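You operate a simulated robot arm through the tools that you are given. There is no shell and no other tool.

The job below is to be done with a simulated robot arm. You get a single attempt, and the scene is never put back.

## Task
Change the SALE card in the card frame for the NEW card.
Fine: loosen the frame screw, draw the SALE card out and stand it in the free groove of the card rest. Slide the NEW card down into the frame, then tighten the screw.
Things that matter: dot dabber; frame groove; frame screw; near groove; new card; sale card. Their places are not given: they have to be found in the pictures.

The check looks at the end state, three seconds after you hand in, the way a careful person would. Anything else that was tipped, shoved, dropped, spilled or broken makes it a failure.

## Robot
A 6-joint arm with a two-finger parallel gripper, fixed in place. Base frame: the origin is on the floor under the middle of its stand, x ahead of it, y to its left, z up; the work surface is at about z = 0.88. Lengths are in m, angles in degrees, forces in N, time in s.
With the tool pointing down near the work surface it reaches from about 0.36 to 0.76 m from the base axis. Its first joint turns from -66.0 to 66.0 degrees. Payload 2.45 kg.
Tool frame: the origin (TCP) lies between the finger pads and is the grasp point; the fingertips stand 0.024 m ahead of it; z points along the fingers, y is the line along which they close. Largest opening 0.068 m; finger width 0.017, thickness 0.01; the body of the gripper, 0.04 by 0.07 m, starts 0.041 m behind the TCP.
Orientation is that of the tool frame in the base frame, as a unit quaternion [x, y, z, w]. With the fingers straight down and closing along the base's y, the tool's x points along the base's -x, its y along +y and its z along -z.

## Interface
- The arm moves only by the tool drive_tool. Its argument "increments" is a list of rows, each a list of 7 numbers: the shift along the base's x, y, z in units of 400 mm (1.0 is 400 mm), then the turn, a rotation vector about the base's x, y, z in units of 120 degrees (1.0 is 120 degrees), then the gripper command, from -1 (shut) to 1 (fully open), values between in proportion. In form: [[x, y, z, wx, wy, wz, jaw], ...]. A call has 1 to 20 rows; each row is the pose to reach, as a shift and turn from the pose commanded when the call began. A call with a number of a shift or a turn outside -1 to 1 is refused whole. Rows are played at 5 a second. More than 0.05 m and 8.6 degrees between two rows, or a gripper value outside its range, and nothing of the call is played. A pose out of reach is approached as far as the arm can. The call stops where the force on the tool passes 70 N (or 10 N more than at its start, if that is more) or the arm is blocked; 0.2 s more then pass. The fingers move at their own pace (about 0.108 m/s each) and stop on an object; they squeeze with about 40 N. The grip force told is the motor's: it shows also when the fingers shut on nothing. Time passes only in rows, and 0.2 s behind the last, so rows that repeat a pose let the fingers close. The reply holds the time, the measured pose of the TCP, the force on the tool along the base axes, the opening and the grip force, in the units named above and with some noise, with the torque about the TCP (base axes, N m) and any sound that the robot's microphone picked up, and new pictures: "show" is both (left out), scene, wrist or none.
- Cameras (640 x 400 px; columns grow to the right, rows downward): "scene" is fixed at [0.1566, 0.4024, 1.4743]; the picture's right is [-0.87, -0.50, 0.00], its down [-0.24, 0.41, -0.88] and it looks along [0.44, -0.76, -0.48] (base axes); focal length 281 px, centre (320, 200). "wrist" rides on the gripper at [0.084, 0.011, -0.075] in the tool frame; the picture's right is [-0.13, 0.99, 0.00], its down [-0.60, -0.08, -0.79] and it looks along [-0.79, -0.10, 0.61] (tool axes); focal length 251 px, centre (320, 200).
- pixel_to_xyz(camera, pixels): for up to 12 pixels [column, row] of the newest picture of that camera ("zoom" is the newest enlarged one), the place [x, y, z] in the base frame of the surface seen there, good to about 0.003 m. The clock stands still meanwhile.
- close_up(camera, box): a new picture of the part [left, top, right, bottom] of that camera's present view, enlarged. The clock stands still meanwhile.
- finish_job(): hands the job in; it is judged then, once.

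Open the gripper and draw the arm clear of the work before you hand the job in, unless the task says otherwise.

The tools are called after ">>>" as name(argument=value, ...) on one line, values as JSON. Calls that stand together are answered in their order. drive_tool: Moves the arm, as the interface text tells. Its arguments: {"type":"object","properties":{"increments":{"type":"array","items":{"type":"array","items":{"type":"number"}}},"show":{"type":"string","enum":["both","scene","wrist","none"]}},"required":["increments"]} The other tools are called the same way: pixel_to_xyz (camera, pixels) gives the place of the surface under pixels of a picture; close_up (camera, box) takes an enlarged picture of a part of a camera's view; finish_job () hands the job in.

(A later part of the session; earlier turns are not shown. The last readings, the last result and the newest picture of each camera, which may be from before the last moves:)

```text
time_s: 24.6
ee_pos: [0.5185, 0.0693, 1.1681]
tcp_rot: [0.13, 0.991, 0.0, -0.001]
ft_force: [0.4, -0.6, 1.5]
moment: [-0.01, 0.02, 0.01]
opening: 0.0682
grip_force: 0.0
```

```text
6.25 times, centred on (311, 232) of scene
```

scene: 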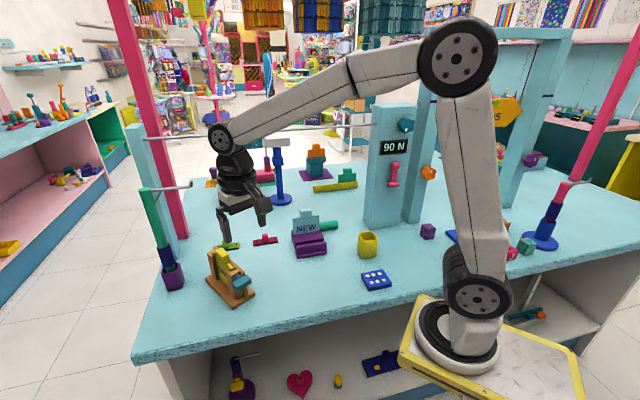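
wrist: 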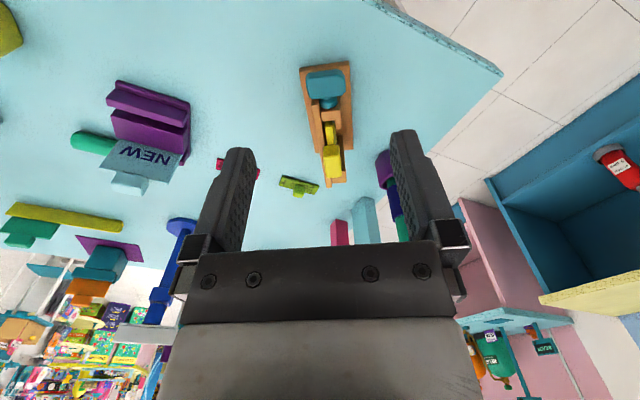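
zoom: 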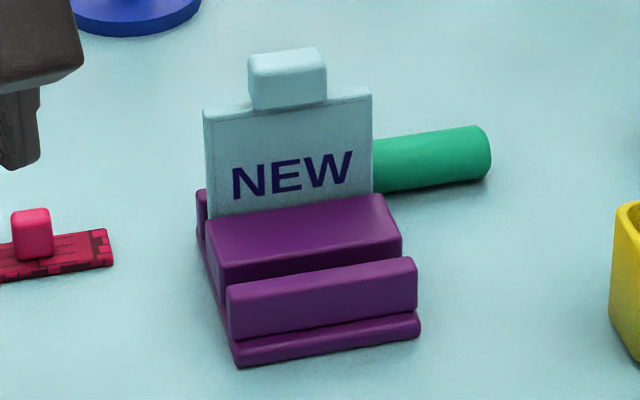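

>>> pixel_to_xyz(camera="zoom", pixels=[[215, 228], [380, 200], [220, 260], [398, 235], [232, 288], [412, 262], [235, 330], [415, 305], [240, 358], [418, 330], [290, 240], [320, 277]])

>>> pixel_to_xyz(camera="zoom", pixels=[[208, 112], [368, 92], [255, 58], [322, 52], [285, 95], [290, 50], [208, 205], [368, 180], [200, 200], [240, 340], [390, 140], [480, 150]])

>>> close_up(camera="wrist", box=[60, 70, 220, 205])

```text
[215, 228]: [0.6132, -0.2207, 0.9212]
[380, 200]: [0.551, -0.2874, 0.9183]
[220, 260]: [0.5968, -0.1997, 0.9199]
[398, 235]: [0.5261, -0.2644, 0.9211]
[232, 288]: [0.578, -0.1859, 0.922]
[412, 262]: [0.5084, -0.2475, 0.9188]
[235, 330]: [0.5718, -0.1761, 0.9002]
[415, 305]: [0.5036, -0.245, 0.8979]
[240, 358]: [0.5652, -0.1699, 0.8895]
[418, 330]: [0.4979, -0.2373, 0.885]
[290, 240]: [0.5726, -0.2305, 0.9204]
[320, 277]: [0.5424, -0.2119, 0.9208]
```

```text
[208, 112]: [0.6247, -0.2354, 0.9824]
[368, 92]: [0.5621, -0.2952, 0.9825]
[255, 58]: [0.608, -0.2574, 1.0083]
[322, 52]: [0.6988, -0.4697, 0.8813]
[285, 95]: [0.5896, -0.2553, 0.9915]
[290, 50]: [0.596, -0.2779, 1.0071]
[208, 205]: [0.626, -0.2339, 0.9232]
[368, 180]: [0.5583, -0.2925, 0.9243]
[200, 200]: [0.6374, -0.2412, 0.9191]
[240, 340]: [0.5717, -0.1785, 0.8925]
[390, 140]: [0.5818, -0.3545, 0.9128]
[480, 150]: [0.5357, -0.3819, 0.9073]
```

```text
2.96 times, centred on (140, 138) of wrist
```

zoom: 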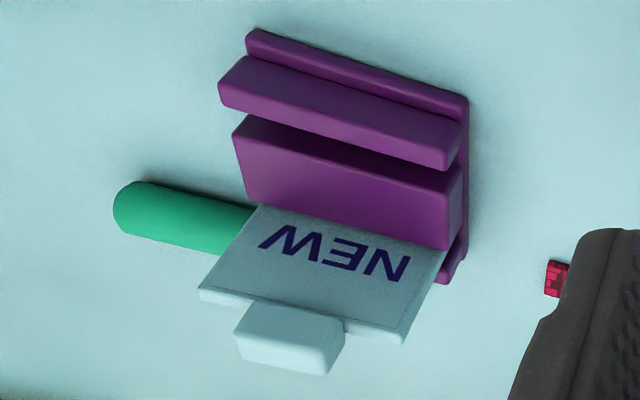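

Rest grooves run at ≈44° with the free near groove at b≈-0.548 (about (0.56,-0.22) region). First the SALE card: move above its tab at (0.663,0.031) and descend to z≈1.045 to check alignment.

>>> drive_tool(increments=[[0.09, -0.024, -0.03, 0, 0, 0, 1], [0.18, -0.048, -0.06, 0, 0, 0, 1], [0.27, -0.072, -0.1, 0, 0, 0, 1], [0.361, -0.096, -0.16, 0, 0, 0, 1], [0.361, -0.096, -0.24, 0, 0, 0, 1], [0.361, -0.096, -0.31, 0, 0, 0, 1], [0.361, -0.096, -0.31, 0, 0, 0, 1]])

>>> close_up(camera="wrist", box=[230, 80, 410, 260])

>>> close_up(camera="scene", box=[196, 210, 276, 310])

```text
time_s: 26.2
ee_pos: [0.6633, 0.0302, 1.0417]
tcp_rot: [0.13, 0.991, -0.001, 0.0]
ft_force: [0.2, 1.3, 0.4]
moment: [0.0, -0.03, 0.02]
opening: 0.0681
grip_force: 0.1
```

scene: 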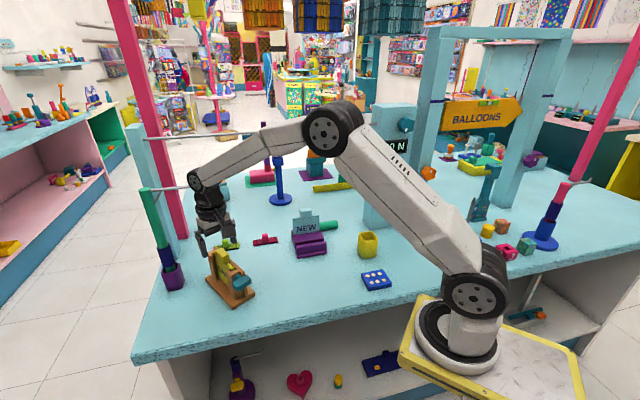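
wrist: 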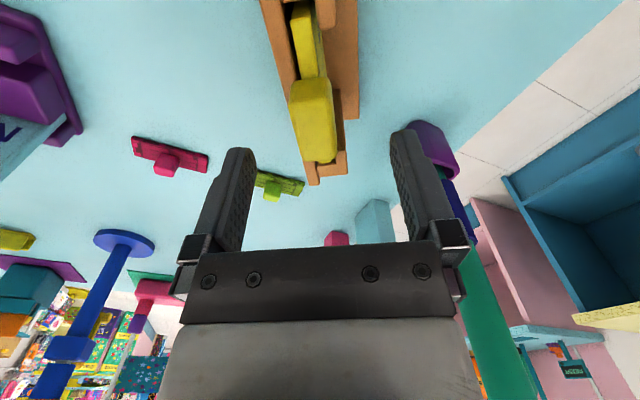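

```text
2.22 times, centred on (320, 170) of wrist
```

zoom: 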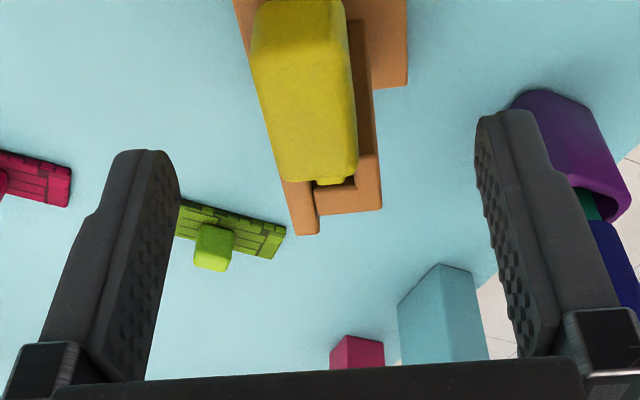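

```text
4.00 times, centred on (236, 260) of scene
```

zoom: 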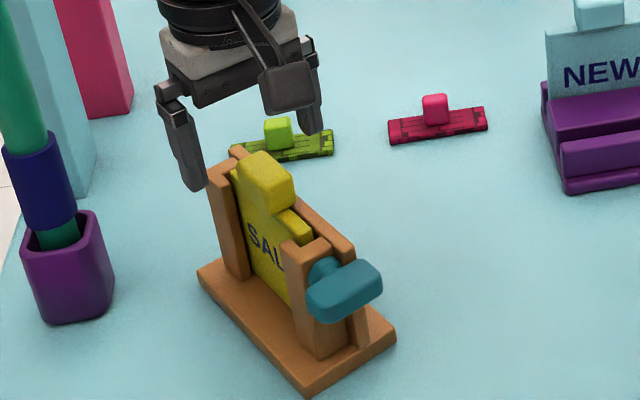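

Tab appears ~2 mm toward -n of the TCP. I descend to z≈1.010 with a 1.5 mm correction and close partly to 30 mm for a check.

>>> drive_tool(increments=[[-0.001, -0.0036, -0.03, 0, 0, 0, 1], [-0.001, -0.0036, -0.06, 0, 0, 0, 1], [-0.001, -0.0036, -0.079, 0, 0, 0, 1], [-0.001, -0.0036, -0.079, 0, 0, 0, 0.3], [-0.001, -0.0036, -0.079, 0, 0, 0, -0.1], [-0.001, -0.0036, -0.079, 0, 0, 0, -0.1]])

>>> close_up(camera="wrist", box=[250, 90, 390, 250])

>>> close_up(camera="scene", box=[196, 210, 276, 310])

```text
time_s: 27.6
ee_pos: [0.6628, 0.0291, 1.0137]
tcp_rot: [0.13, 0.991, -0.001, 0.0]
ft_force: [0.5, 0.2, 0.3]
moment: [-0.04, 0.0, 0.04]
opening: 0.0307
grip_force: 0.1
```

scene: 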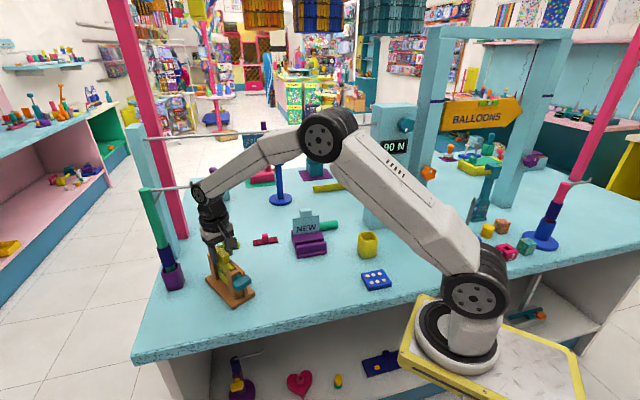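
wrist: 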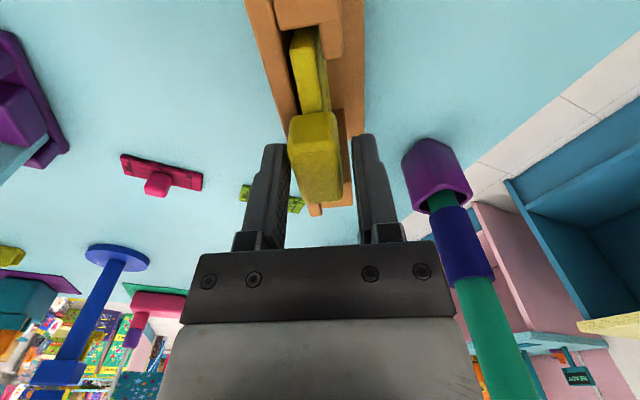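

```text
2.50 times, centred on (320, 170) of wrist
```

zoom: 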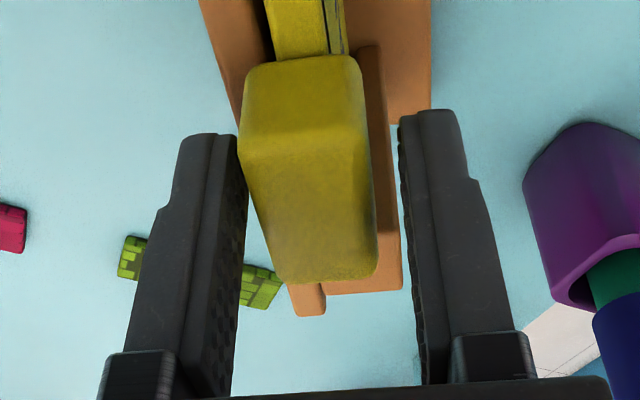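

```text
4.00 times, centred on (236, 260) of scene
```

zoom: 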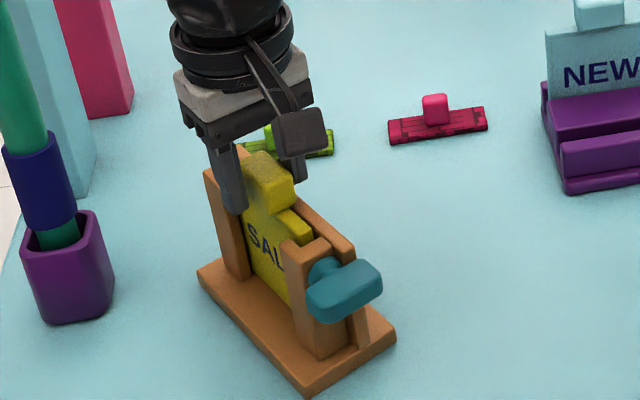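

Tab sits ~1.7 mm toward the left finger; shift another 1.5 mm and close onto the tab.

>>> drive_tool(increments=[[-0.001, -0.0036, 0, 0, 0, 0, -0.1], [-0.001, -0.0036, 0, 0, 0, 0, -0.3], [-0.001, -0.0036, 0, 0, 0, 0, -0.45], [-0.001, -0.0036, 0, 0, 0, 0, -0.7], [-0.001, -0.0036, 0, 0, 0, 0, -0.7]], show="wrist")

>>> close_up(camera="wrist", box=[250, 90, 390, 250])

```text
time_s: 28.8
ee_pos: [0.6628, 0.0273, 1.0126]
tcp_rot: [0.131, 0.991, -0.001, 0.0]
ft_force: [-0.8, 0.0, -0.7]
moment: [0.0, -0.02, 0.01]
opening: 0.021
grip_force: 37.6
```

wrist: 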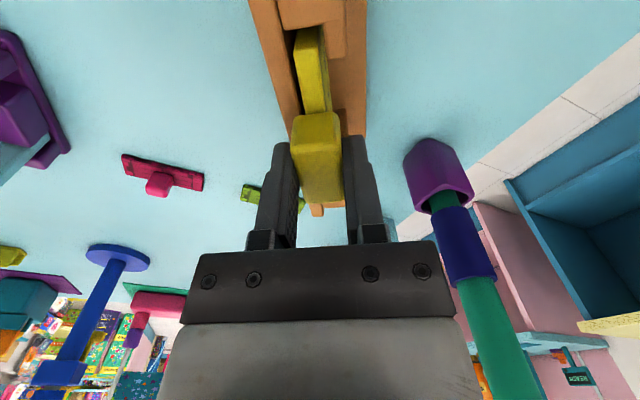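

```text
2.50 times, centred on (320, 170) of wrist
```

zoom: 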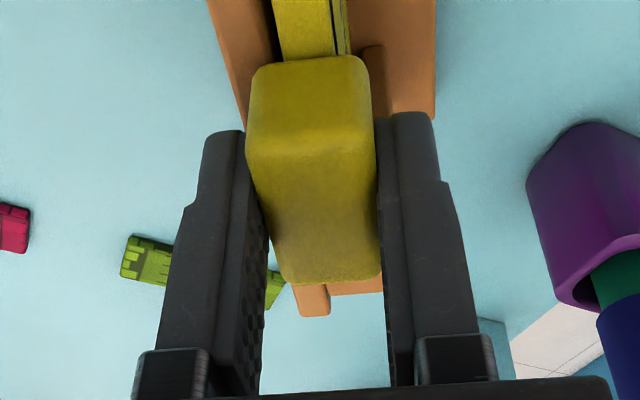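

Tab gripped at 21 mm opening with negligible side force. Now a small 6 mm lift to feel whether the card is free.

>>> drive_tool(increments=[[0, 0, 0.004, 0, 0, 0, -0.8], [0, 0, 0.008, 0, 0, 0, -0.8], [0, 0, 0.015, 0, 0, 0, -0.8]])

>>> close_up(camera="scene", box=[196, 210, 276, 310])

```text
time_s: 29.6
ee_pos: [0.6615, 0.0288, 1.0178]
tcp_rot: [0.131, 0.991, 0.0, 0.0]
ft_force: [-0.8, 0.5, -0.1]
moment: [0.02, 0.0, 0.01]
opening: 0.0209
grip_force: 37.8
```

scene: 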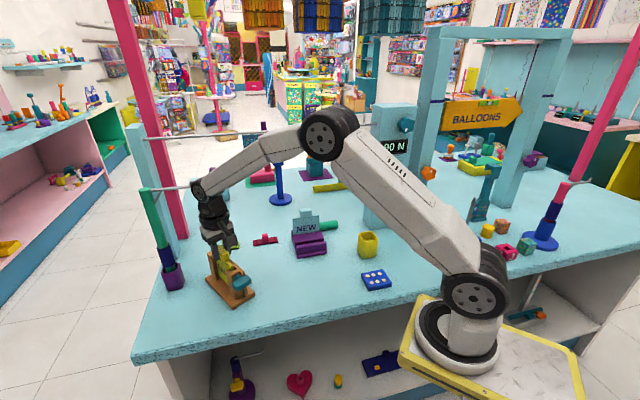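
wrist: 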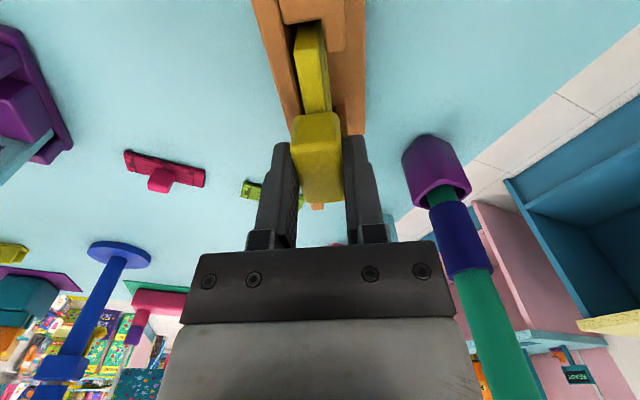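

```text
4.00 times, centred on (236, 260) of scene
```

zoom: 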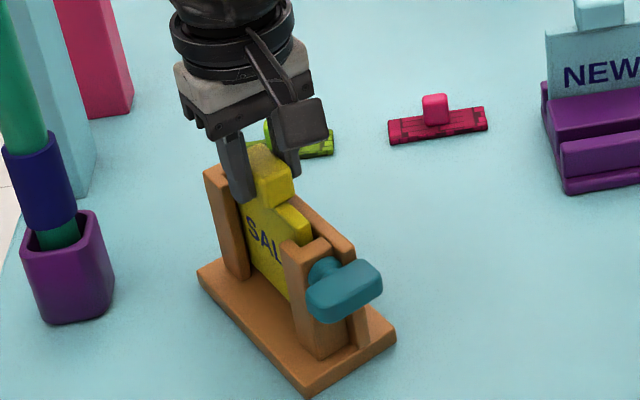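

The card moves freely and the frame stays put. Lift straight up 0.14 m.

>>> drive_tool(increments=[[0, 0, 0.04, 0, 0, 0, -0.8], [0, 0, 0.08, 0, 0, 0, -0.8], [0, 0, 0.13, 0, 0, 0, -0.8], [0, 0, 0.18, 0, 0, 0, -0.8], [0, 0, 0.23, 0, 0, 0, -0.8], [0, 0, 0.28, 0, 0, 0, -0.8], [0, 0, 0.34, 0, 0, 0, -0.8], [0, 0, 0.38, 0, 0, 0, -0.8], [0, 0, 0.38, 0, 0, 0, -0.8]])

>>> close_up(camera="scene", box=[176, 170, 276, 310])

```text
time_s: 31.6
ee_pos: [0.6604, 0.0274, 1.1701]
tcp_rot: [0.13, 0.991, -0.001, -0.001]
ft_force: [0.5, 0.3, -0.3]
moment: [-0.02, 0.0, 0.0]
opening: 0.0207
grip_force: 38.2
```

scene: 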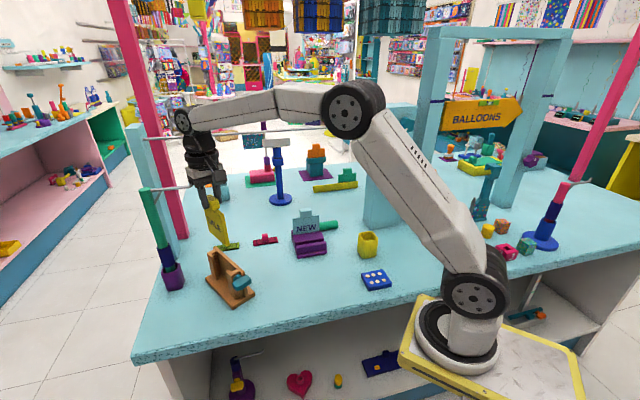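
wrist: 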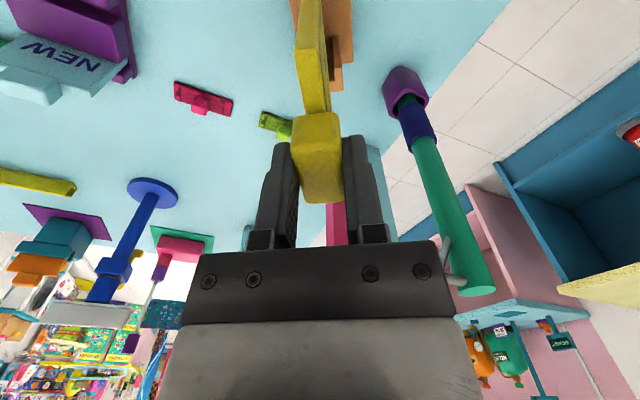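

```text
2.86 times, centred on (226, 240) of scene
```

zoom: 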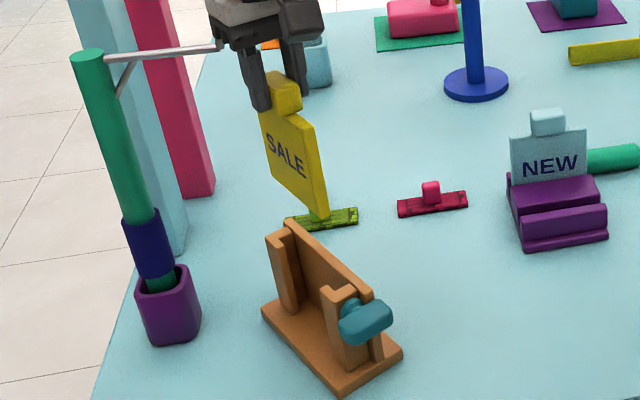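

The SALE card is fully out of the frame. A metal bracket on the green pole is near the gripper; I check its location before moving.

>>> pixel_to_xyz(camera="zoom", pixels=[[90, 60], [140, 53], [170, 50], [200, 48], [214, 46], [310, 220], [262, 115], [318, 190], [322, 215], [265, 150]])

>>> close_up(camera="scene", box=[130, 90, 270, 230])

```text
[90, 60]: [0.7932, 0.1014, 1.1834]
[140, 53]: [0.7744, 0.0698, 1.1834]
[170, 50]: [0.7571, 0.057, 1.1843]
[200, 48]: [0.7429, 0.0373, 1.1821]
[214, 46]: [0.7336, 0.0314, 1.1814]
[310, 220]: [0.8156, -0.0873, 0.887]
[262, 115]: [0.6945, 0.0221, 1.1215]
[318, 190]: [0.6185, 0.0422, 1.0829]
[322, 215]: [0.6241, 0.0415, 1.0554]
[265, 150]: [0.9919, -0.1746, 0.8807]
```

```text
2.86 times, centred on (200, 160) of scene
```

zoom: 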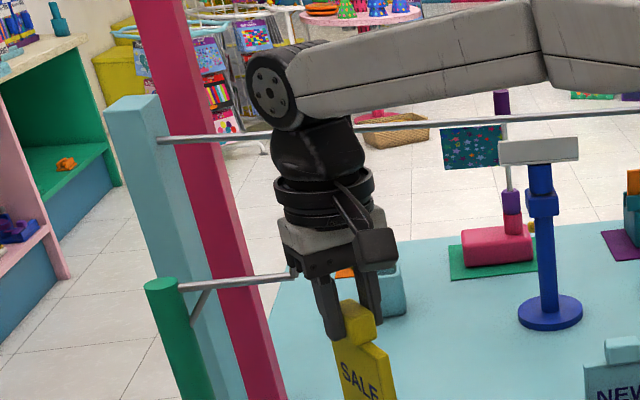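

The bracket tip is at about (0.73,0.03,1.18), clear of the gripper as I move away. I carry the card toward the rest, turning +59° about z so it lines up with the grooves, ending above the near groove at z=1.17.

>>> drive_tool(increments=[[-0.03, -0.06, 0, 0, 0, 0, -0.8], [-0.06, -0.12, 0, 0, 0, 0.05, -0.8], [-0.09, -0.19, 0, 0, 0, 0.1, -0.8], [-0.12, -0.26, 0, 0, 0, 0.16, -0.8], [-0.15, -0.33, 0, 0, 0, 0.22, -0.8], [-0.18, -0.4, 0, 0, 0, 0.28, -0.8], [-0.21, -0.47, 0, 0, 0, 0.34, -0.8], [-0.24, -0.54, 0, 0, 0, 0.4, -0.8], [-0.26, -0.6, 0, 0, 0, 0.45, -0.8], [-0.2633, -0.633, 0, 0, 0, 0.4917, -0.8], [-0.2633, -0.633, 0, 0, 0, 0.4917, -0.8]])

>>> close_up(camera="scene", box=[256, 150, 376, 270])

>>> close_up(camera="wrist", box=[200, 0, 440, 150])

```text
time_s: 34.0
ee_pos: [0.557, -0.226, 1.1696]
tcp_rot: [-0.375, 0.927, -0.001, 0.0]
ft_force: [0.2, 0.4, -0.9]
moment: [-0.03, 0.01, -0.01]
opening: 0.0211
grip_force: 37.9
```

scene: 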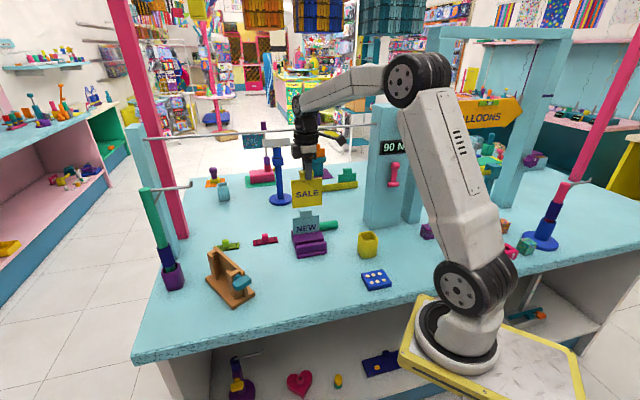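
wrist: 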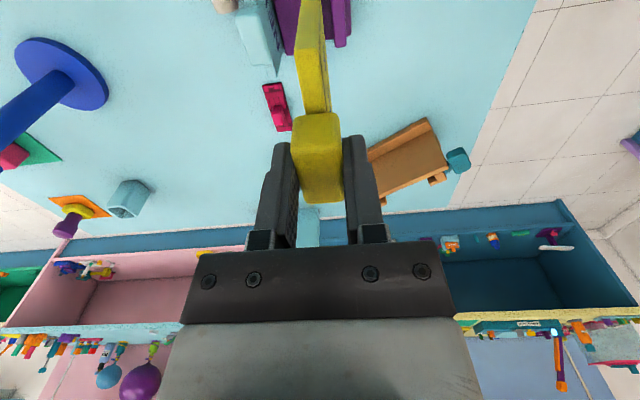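

```text
3.33 times, centred on (316, 210) of scene
```

zoom: 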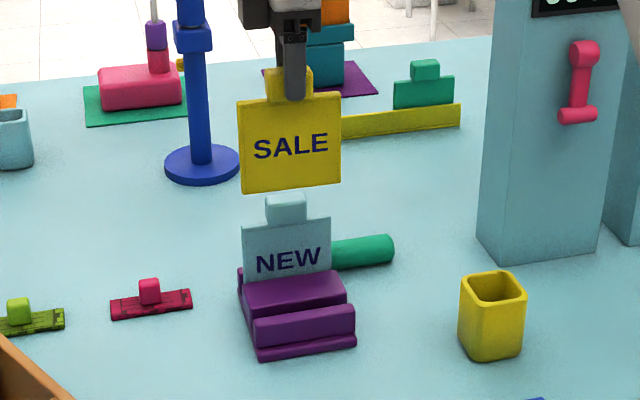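

```text
2.67 times, centred on (320, 75) of wrist
```

zoom: 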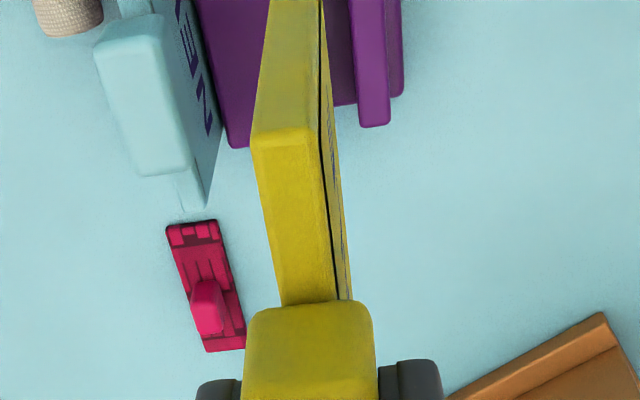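

The SALE card is parallel to the rest (vanishing lines agree with yaw 44°). The near groove is partly hidden by the card, so I'll sidestep to see and measure it.

>>> drive_tool(increments=[[-0.1, 0.002, 0, 0, 0, 0, -0.8], [-0.21, 0.004, 0, 0, 0, 0, -0.8], [-0.21, 0.004, 0, 0, 0, 0, -0.8]], show="wrist")

>>> close_up(camera="wrist", box=[180, 0, 340, 110])

```text
time_s: 34.8
ee_pos: [0.4719, -0.224, 1.1696]
tcp_rot: [-0.375, 0.927, -0.001, 0.001]
ft_force: [0.4, 0.7, -0.2]
moment: [-0.02, 0.01, 0.0]
opening: 0.0208
grip_force: 38.0
```

wrist: 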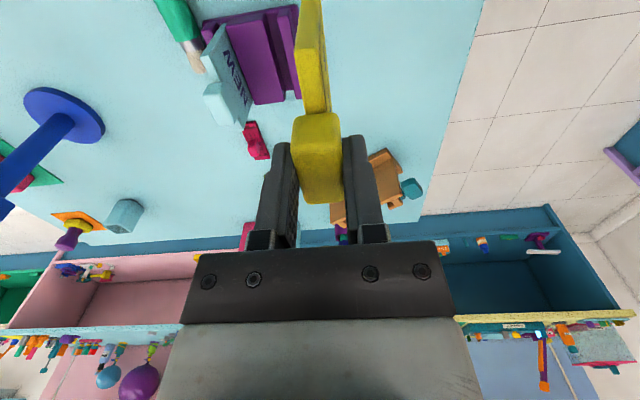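

```text
3.64 times, centred on (260, 55) of wrist
```

zoom: 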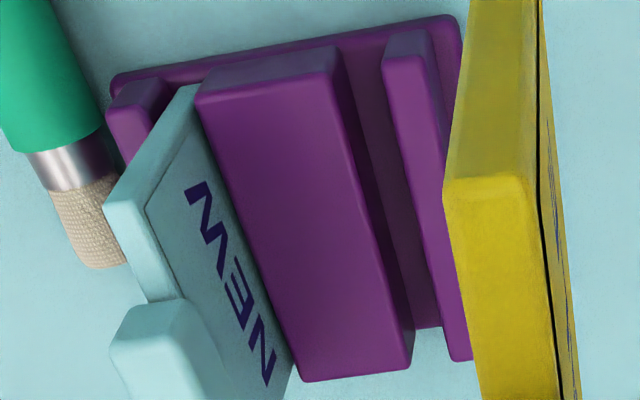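

Now the near groove is visible between the middle block and near wall. Querying edges from this zoom.

>>> pixel_to_xyz(camera="zoom", pixels=[[326, 90], [350, 180], [372, 260], [398, 350], [392, 80], [405, 140], [420, 200], [440, 290], [425, 75], [436, 120], [366, 120], [405, 270]])

>>> pixel_to_xyz(camera="zoom", pixels=[[205, 105], [235, 190], [270, 290], [300, 365], [360, 70], [390, 200], [420, 315], [130, 195], [190, 130], [150, 100], [60, 80], [95, 230]])

```text
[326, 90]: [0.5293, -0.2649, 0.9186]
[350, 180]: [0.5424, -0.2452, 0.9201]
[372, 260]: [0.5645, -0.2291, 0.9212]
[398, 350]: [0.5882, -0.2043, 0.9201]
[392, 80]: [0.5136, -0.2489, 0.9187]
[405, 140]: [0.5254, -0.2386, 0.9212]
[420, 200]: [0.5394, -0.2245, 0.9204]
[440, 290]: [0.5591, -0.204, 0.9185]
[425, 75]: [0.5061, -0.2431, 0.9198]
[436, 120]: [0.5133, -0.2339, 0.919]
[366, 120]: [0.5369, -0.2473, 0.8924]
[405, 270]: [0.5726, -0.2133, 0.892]
```

```text
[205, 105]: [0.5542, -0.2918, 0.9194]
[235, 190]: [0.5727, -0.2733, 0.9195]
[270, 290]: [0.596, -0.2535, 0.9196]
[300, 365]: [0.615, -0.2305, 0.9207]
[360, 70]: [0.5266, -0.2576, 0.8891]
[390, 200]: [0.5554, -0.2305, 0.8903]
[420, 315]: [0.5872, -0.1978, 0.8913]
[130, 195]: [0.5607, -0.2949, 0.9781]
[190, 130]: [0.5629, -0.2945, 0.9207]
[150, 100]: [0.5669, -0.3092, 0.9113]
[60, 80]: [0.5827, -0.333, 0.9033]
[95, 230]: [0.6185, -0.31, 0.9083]
```

The groove runs at 45°, floor z≈0.891, walls' tops 0.921, groove between b≈-0.5585 and -0.5405 — about 18 mm wide. I move back over it at (0.553,-0.224), yaw 45°, and descend to card bottom just above the walls.

>>> drive_tool(increments=[[0.1, -0.0005, 0, 0, 0, 0.004, -0.8], [0.2028, -0.0005, 0, 0, 0, 0.0083, -0.8], [0.2028, -0.0005, -0.07, 0, 0, 0.0083, -0.8], [0.2028, -0.0005, -0.14, 0, 0, 0.0083, -0.8], [0.2028, -0.0005, -0.21, 0, 0, 0.0083, -0.8], [0.2028, -0.0005, -0.275, 0, 0, 0.0083, -0.8], [0.2028, -0.0005, -0.275, 0, 0, 0.0083, -0.8]])

>>> close_up(camera="wrist", box=[200, 0, 440, 150])

>>> close_up(camera="scene", box=[276, 180, 356, 264])

```text
time_s: 36.4
ee_pos: [0.5535, -0.2222, 1.0595]
tcp_rot: [-0.384, 0.923, -0.001, 0.0]
ft_force: [-0.1, -0.4, -0.3]
moment: [-0.01, -0.02, -0.01]
opening: 0.0208
grip_force: 38.3
```

scene: 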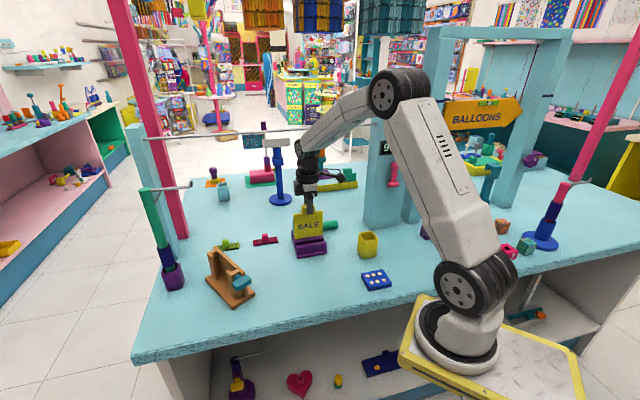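
wrist: 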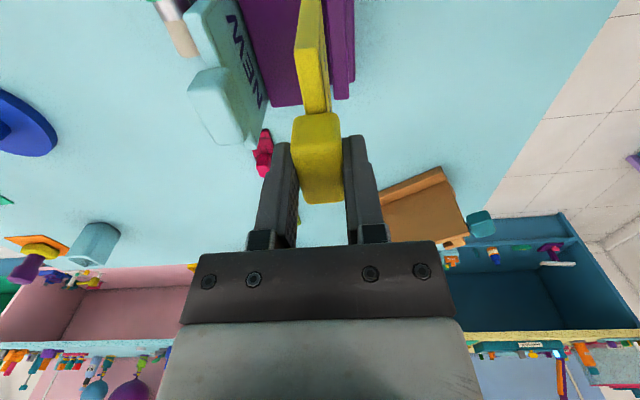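

```text
2.67 times, centred on (320, 75) of wrist
```

zoom: 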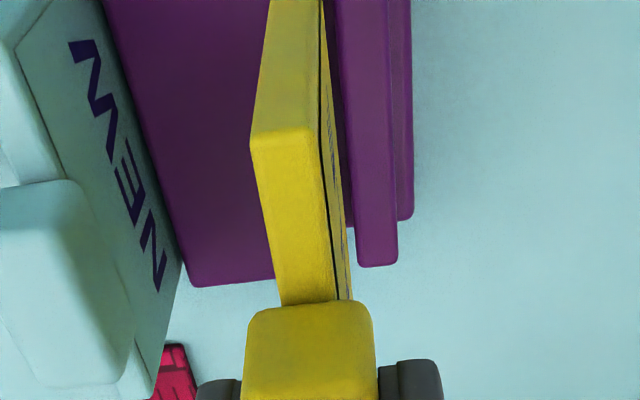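

```text
4.76 times, centred on (316, 222) of scene
```

zoom: 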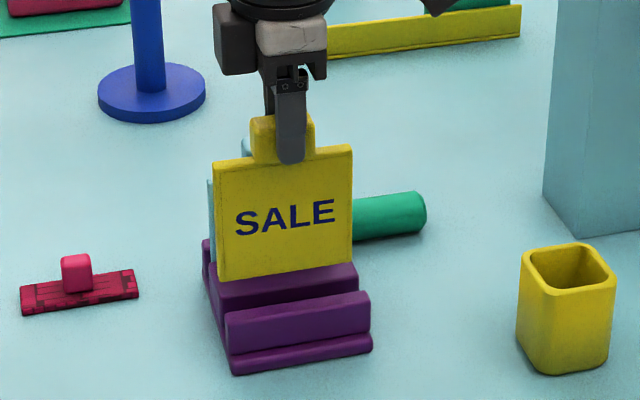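

Card plane is ~8 mm from the near wall's inner face and parallel, i.e. centred in the groove. I query the card's bottom edge height before lowering.

>>> pixel_to_xyz(camera="zoom", pixels=[[224, 276], [285, 268], [346, 259], [224, 168], [346, 150], [285, 220], [260, 310], [350, 300]])

```text
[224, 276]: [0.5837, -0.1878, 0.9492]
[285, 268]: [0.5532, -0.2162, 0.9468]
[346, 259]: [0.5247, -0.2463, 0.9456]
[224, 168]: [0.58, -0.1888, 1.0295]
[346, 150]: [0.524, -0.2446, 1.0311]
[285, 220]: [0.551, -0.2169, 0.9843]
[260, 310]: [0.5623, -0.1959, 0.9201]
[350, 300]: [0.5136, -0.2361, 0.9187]
```

Card bottom is at ≈ TCP−0.116. I shift slightly to centre on the rest and lower to TCP z≈1.018 (card ~10 mm above groove floor).

>>> drive_tool(increments=[[-0.0058, -0.0093, -0.015, 0, 0, 0, -0.8], [-0.0058, -0.0093, -0.04, 0, 0, 0, -0.8], [-0.0058, -0.0093, -0.065, 0, 0, 0, -0.8], [-0.0058, -0.0093, -0.085, 0, 0, 0, -0.8], [-0.0058, -0.0093, -0.104, 0, 0, 0, -0.8], [-0.0058, -0.0093, -0.104, 0, 0, 0, -0.8]])

>>> close_up(camera="wrist", box=[200, 0, 440, 150])

>>> close_up(camera="scene", box=[276, 180, 356, 264])

```text
time_s: 37.8
ee_pos: [0.5519, -0.2265, 1.0182]
tcp_rot: [-0.383, 0.924, -0.001, 0.001]
ft_force: [0.8, -0.2, 0.3]
moment: [0.01, 0.01, -0.02]
opening: 0.0209
grip_force: 37.7
```

scene: 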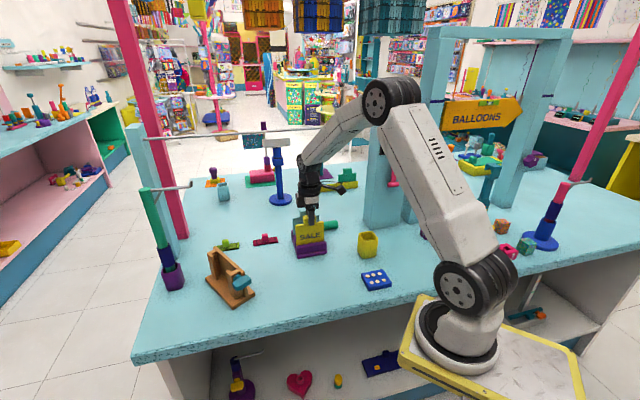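
wrist: 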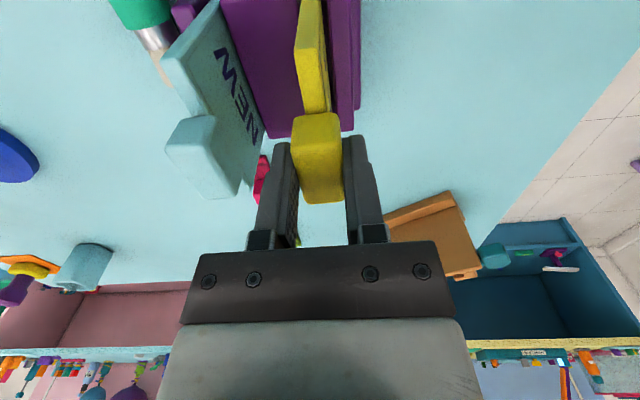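

```text
2.67 times, centred on (320, 75) of wrist
```

zoom: 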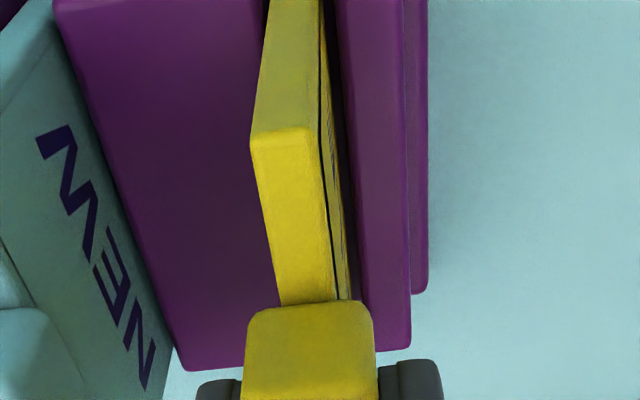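

```text
4.76 times, centred on (316, 222) of scene
```

zoom: 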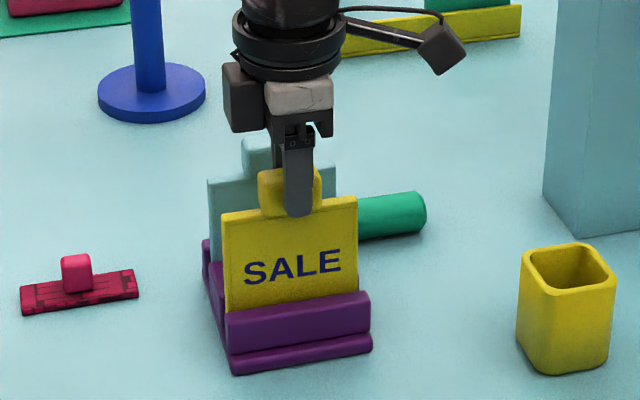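

The card entered the groove with no contact forces. Lower slowly until the floor is felt.

>>> drive_tool(increments=[[0, 0, -0.005, 0, 0, 0, -0.8], [0, 0, -0.01, 0, 0, 0, -0.8], [0, 0, -0.015, 0, 0, 0, -0.8], [0, 0, -0.018, 0, 0, 0, -0.8]], show="none")

```text
time_s: 38.8
ee_pos: [0.552, -0.2272, 1.0108]
tcp_rot: [-0.382, 0.924, -0.001, 0.0]
ft_force: [-0.5, 1.0, -0.7]
moment: [-0.02, -0.02, 0.0]
opening: 0.021
grip_force: 38.3
```

>>> drive_tool(increments=[[0, 0, -0.003, 0, 0, 0, -0.8], [0, 0, -0.005, 0, 0, 0, -0.8], [0, 0, -0.005, 0, 0, 0, -0.8]], show="none")

```text
time_s: 39.6
ee_pos: [0.5525, -0.2275, 1.0099]
tcp_rot: [-0.383, 0.924, -0.002, 0.001]
ft_force: [-3.1, -0.6, 10.2]
moment: [0.05, 0.26, 0.0]
opening: 0.0208
grip_force: 38.2
```

Floor contact felt (10 N). I relax by a hair, open the fingers to ~40 mm and check that the card stays standing.

>>> drive_tool(increments=[[0, 0, 0.002, 0, 0, 0, -0.8], [0, 0, 0.002, 0, 0, 0, -0.35], [0, 0, 0.002, 0, 0, 0, -0.2], [0, 0, 0.002, 0, 0, 0, 0.15], [0, 0, 0.002, 0, 0, 0, 0.15]])

>>> close_up(camera="scene", box=[276, 180, 356, 264])

>>> close_up(camera="wrist", box=[220, 60, 420, 240])

```text
time_s: 40.8
ee_pos: [0.5518, -0.2267, 1.0105]
tcp_rot: [-0.383, 0.924, -0.001, 0.001]
ft_force: [0.0, -0.4, 0.3]
moment: [0.01, 0.01, -0.04]
opening: 0.039
grip_force: 0.1
```

scene: 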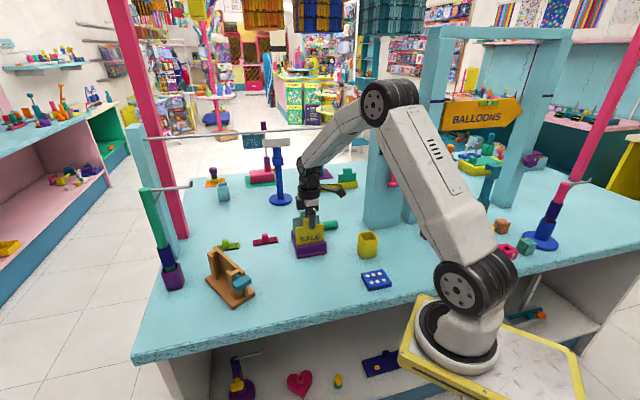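
wrist: 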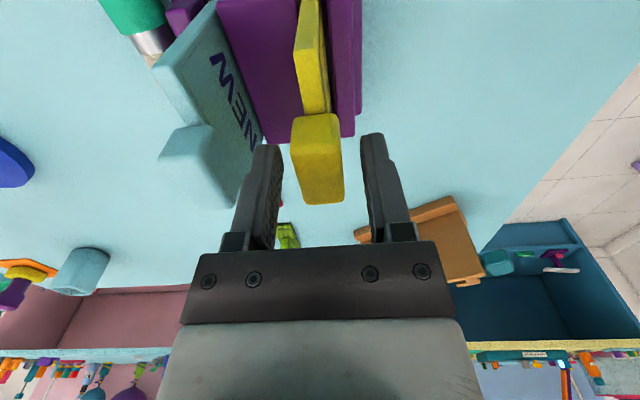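

```text
4.76 times, centred on (316, 222) of scene
```

zoom: 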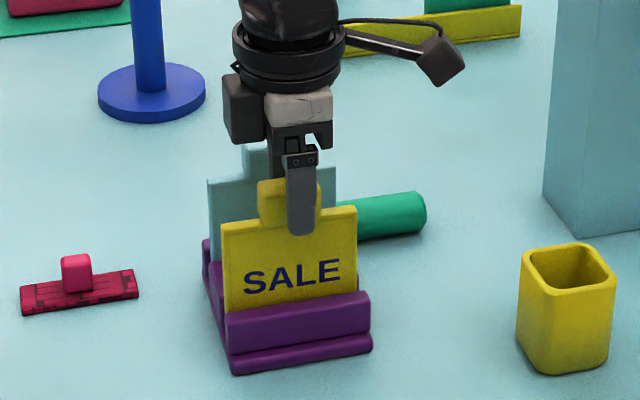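

```text
2.22 times, centred on (320, 150) of wrist
```

zoom: 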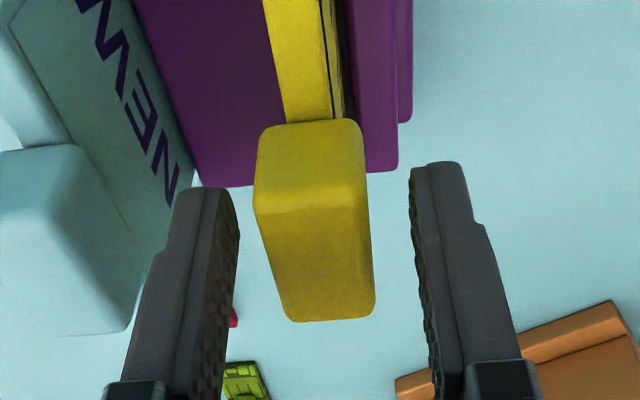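

SALE stands upright in the near groove. I rise straight up 0.08 m and shift over the NEW card's tab at about (0.595,-0.267).

>>> drive_tool(increments=[[0, 0, 0.05, 0, 0, 0, 0.15], [0, 0, 0.1, 0, 0, 0, 0.15], [0, 0, 0.15, 0, 0, 0, 0.15], [0, 0, 0.2, 0, 0, 0, 0.15], [0.05, -0.05, 0.2, 0, 0, 0, 0.15], [0.107, -0.1, 0.2, 0, 0, 0, 0.15], [0.107, -0.1, 0.15, 0, 0, 0, 0.15], [0.107, -0.1, 0.1, 0, 0, 0, 0.15], [0.107, -0.1, 0.1, 0, 0, 0, 0.15]])

>>> close_up(camera="scene", box=[276, 180, 356, 264])

>>> close_up(camera="wrist", box=[220, 60, 420, 240])

```text
time_s: 42.8
ee_pos: [0.5941, -0.2658, 1.0543]
tcp_rot: [-0.383, 0.924, -0.003, 0.002]
ft_force: [-0.2, 1.4, 0.1]
moment: [0.01, 0.0, 0.0]
opening: 0.0387
grip_force: 0.0
```

scene: 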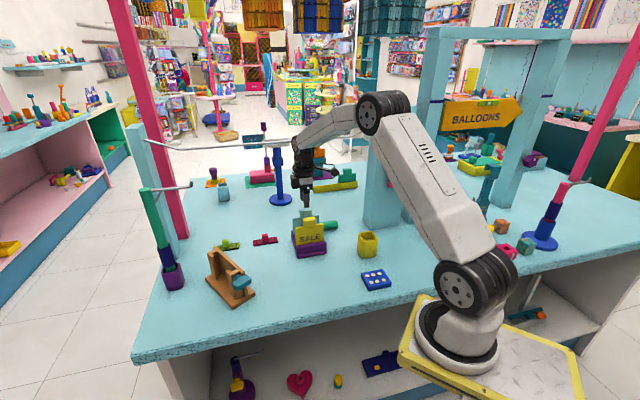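
wrist: 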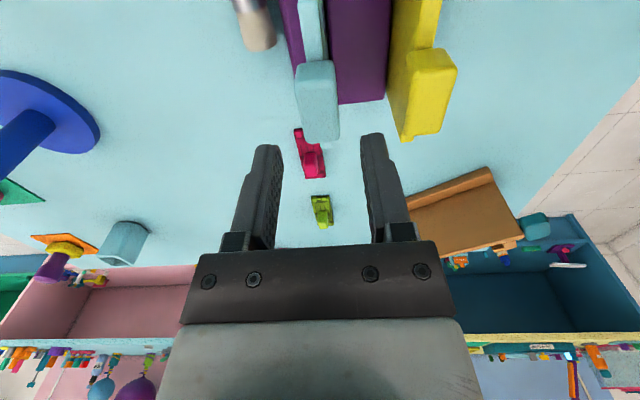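

```text
4.76 times, centred on (316, 222) of scene
```

zoom: 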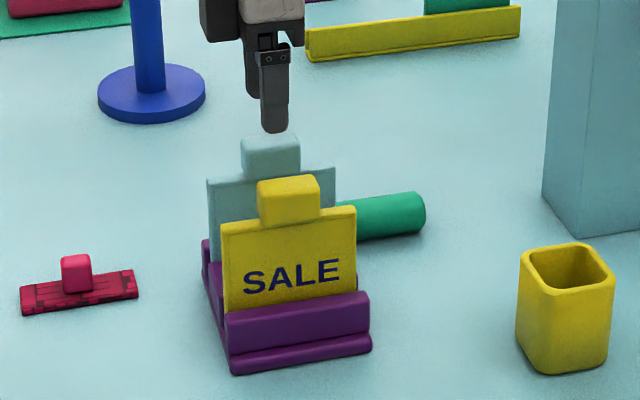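

```text
2.22 times, centred on (320, 150) of wrist
```

zoom: 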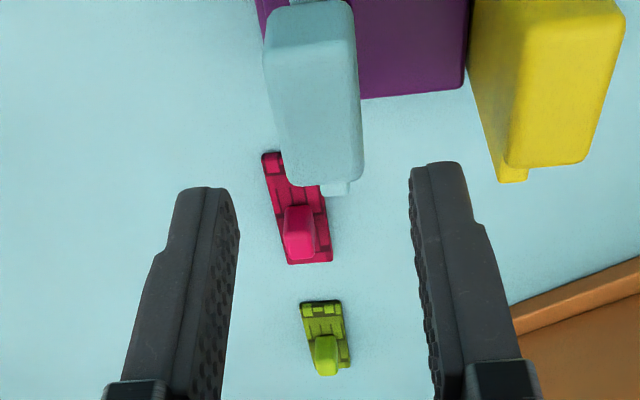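

NEW's tab is under the TCP (~1 mm toward -b). I descend to z≈1.011 with a small correction and close partly.

>>> drive_tool(increments=[[0.002, -0.002, -0.03, 0, 0, 0, 0.15], [0.002, -0.002, -0.06, 0, 0, 0, 0.15], [0.002, -0.002, -0.09, 0, 0, 0, 0.15], [0.002, -0.002, -0.107, 0, 0, 0, 0.15], [0.002, -0.002, -0.107, 0, 0, 0, -0.15], [0.002, -0.002, -0.107, 0, 0, 0, -0.15]])

>>> close_up(camera="wrist", box=[220, 60, 420, 240])

>>> close_up(camera="scene", box=[276, 180, 356, 264])

```text
time_s: 44.2
ee_pos: [0.5942, -0.2686, 1.0076]
tcp_rot: [-0.382, 0.924, -0.001, 0.001]
ft_force: [0.3, 0.5, 0.4]
moment: [-0.01, 0.03, -0.03]
opening: 0.0286
grip_force: 0.0
```

scene: 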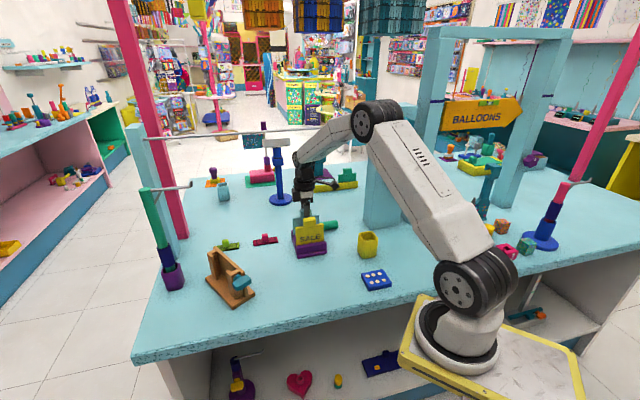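
wrist: 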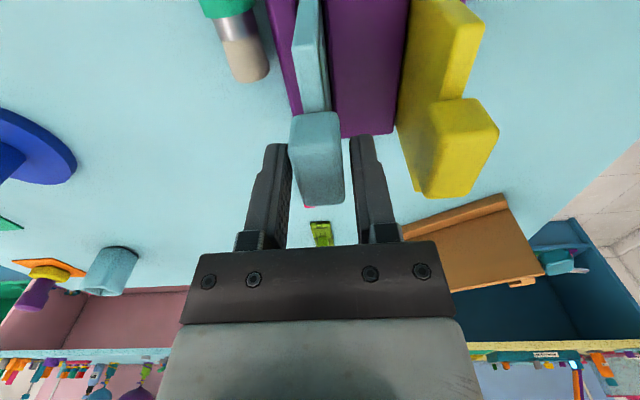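

```text
2.22 times, centred on (320, 150) of wrist
```

zoom: 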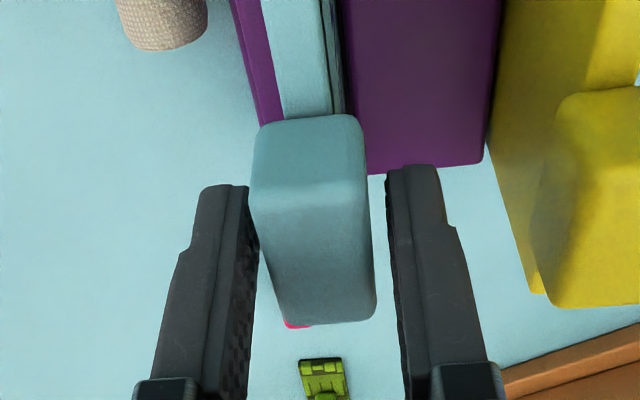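

```text
4.76 times, centred on (316, 222) of scene
```

zoom: 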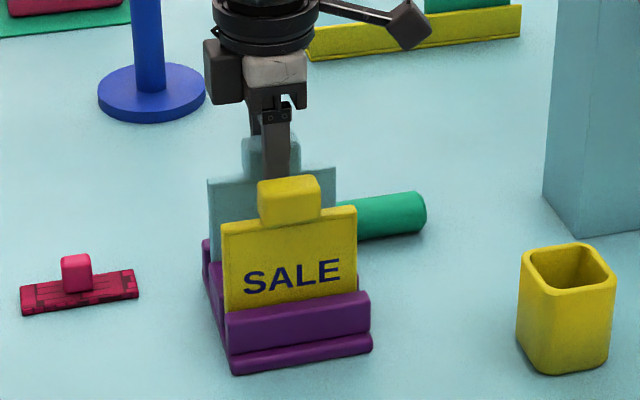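

NEW tab sits ~1 mm to the left finger's side. I nudge 1 mm, raise 2 mm, and close on the tab.

>>> drive_tool(increments=[[0.0018, -0.0018, 0.005, 0, 0, 0, -0.15], [0.0018, -0.0018, 0.005, 0, 0, 0, -0.35], [0.0018, -0.0018, 0.005, 0, 0, 0, -0.6], [0.0018, -0.0018, 0.005, 0, 0, 0, -0.8], [0.0018, -0.0018, 0.005, 0, 0, 0, -0.8]], show="wrist")

>>> close_up(camera="wrist", box=[220, 60, 420, 240])

```text
time_s: 45.4
ee_pos: [0.5954, -0.2689, 1.0091]
tcp_rot: [-0.382, 0.924, -0.001, 0.0]
ft_force: [-0.2, 0.2, -0.3]
moment: [0.0, 0.02, 0.02]
opening: 0.021
grip_force: 38.0
```

wrist: 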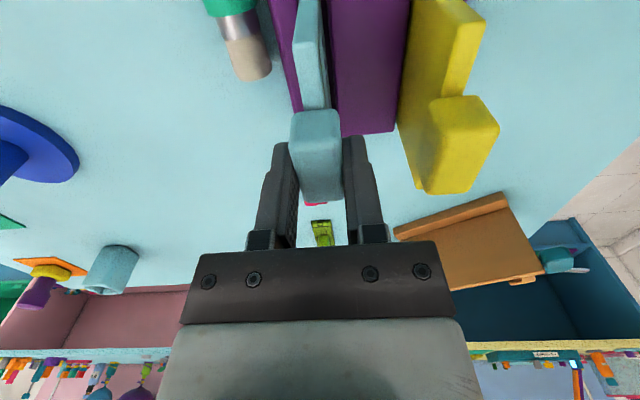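

```text
2.22 times, centred on (320, 150) of wrist
```

zoom: 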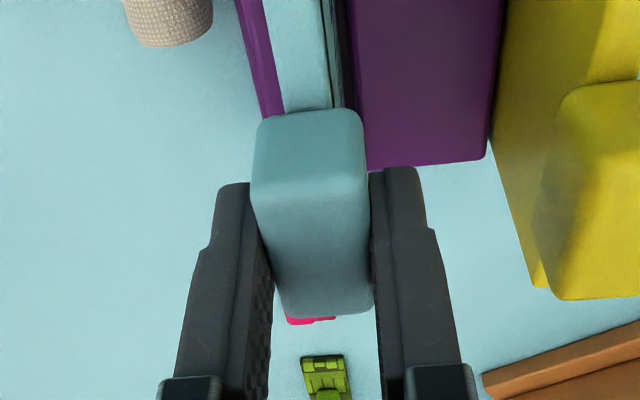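

NEW's tab is gripped firmly at 21 mm. Lift straight up, gently at first.

>>> drive_tool(increments=[[0, 0, 0.01, 0, 0, 0, -0.8], [0, 0, 0.03, 0, 0, 0, -0.8], [0, 0, 0.06, 0, 0, 0, -0.8], [0, 0, 0.1, 0, 0, 0, -0.8], [0, 0, 0.15, 0, 0, 0, -0.8]])

>>> close_up(camera="scene", box=[276, 180, 356, 264])

```text
time_s: 46.6
ee_pos: [0.5959, -0.2698, 1.0691]
tcp_rot: [-0.383, 0.924, 0.0, 0.001]
ft_force: [-0.1, 0.7, 0.6]
moment: [-0.02, 0.0, -0.02]
opening: 0.021
grip_force: 37.8
```

scene: 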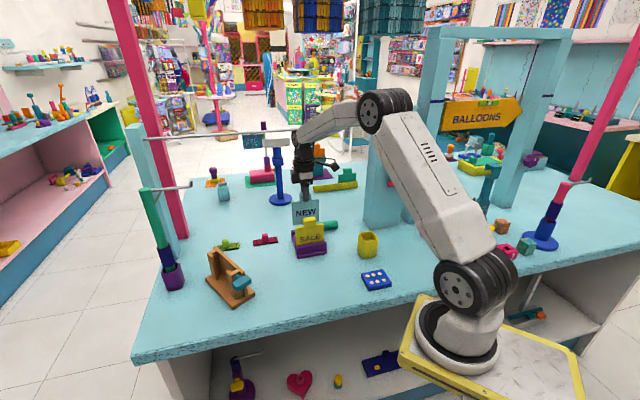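
wrist: 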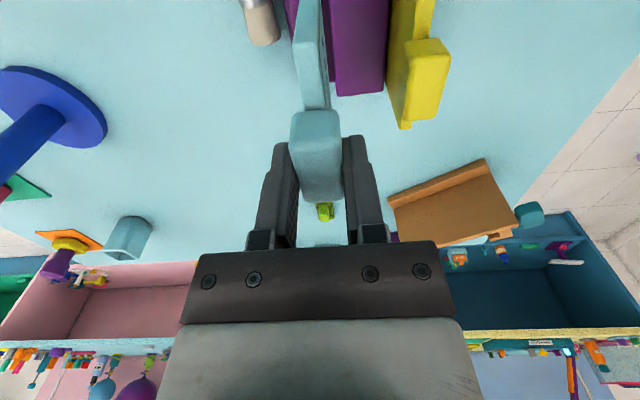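

```text
4.76 times, centred on (316, 222) of scene
```

zoom: 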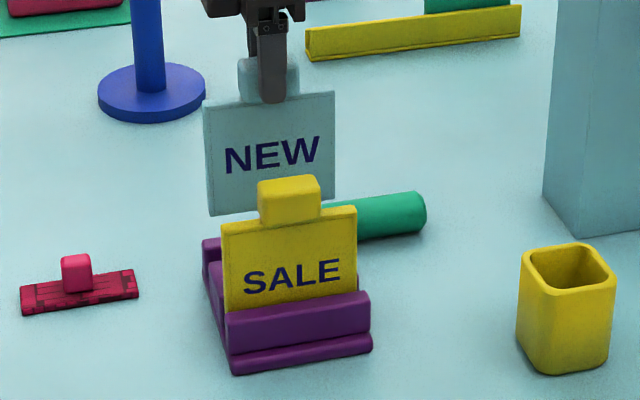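

NEW is clear, SALE still stands. I measure NEW card edges relative to the TCP to know its offset along the card.

>>> pixel_to_xyz(camera="zoom", pixels=[[210, 112], [328, 96], [215, 208], [328, 192], [270, 120], [270, 180], [241, 90], [297, 85], [228, 270], [352, 250], [228, 228], [350, 210]])

>>> close_up(camera="wrist", box=[250, 90, 390, 250])

```text
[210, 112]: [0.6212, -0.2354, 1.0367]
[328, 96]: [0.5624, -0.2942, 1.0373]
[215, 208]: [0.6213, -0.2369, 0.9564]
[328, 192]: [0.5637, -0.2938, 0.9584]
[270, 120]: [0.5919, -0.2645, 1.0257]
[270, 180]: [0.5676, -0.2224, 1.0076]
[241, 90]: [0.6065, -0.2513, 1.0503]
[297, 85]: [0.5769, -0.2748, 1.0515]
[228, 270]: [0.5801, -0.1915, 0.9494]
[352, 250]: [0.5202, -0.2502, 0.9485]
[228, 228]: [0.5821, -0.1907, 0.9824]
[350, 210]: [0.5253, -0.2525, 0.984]
```

```text
2.50 times, centred on (320, 170) of wrist
```

zoom: 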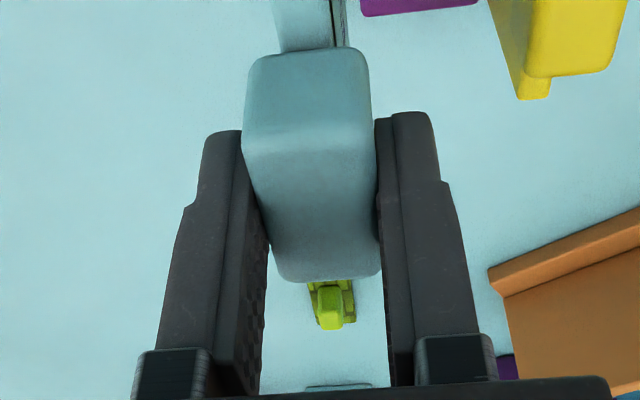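

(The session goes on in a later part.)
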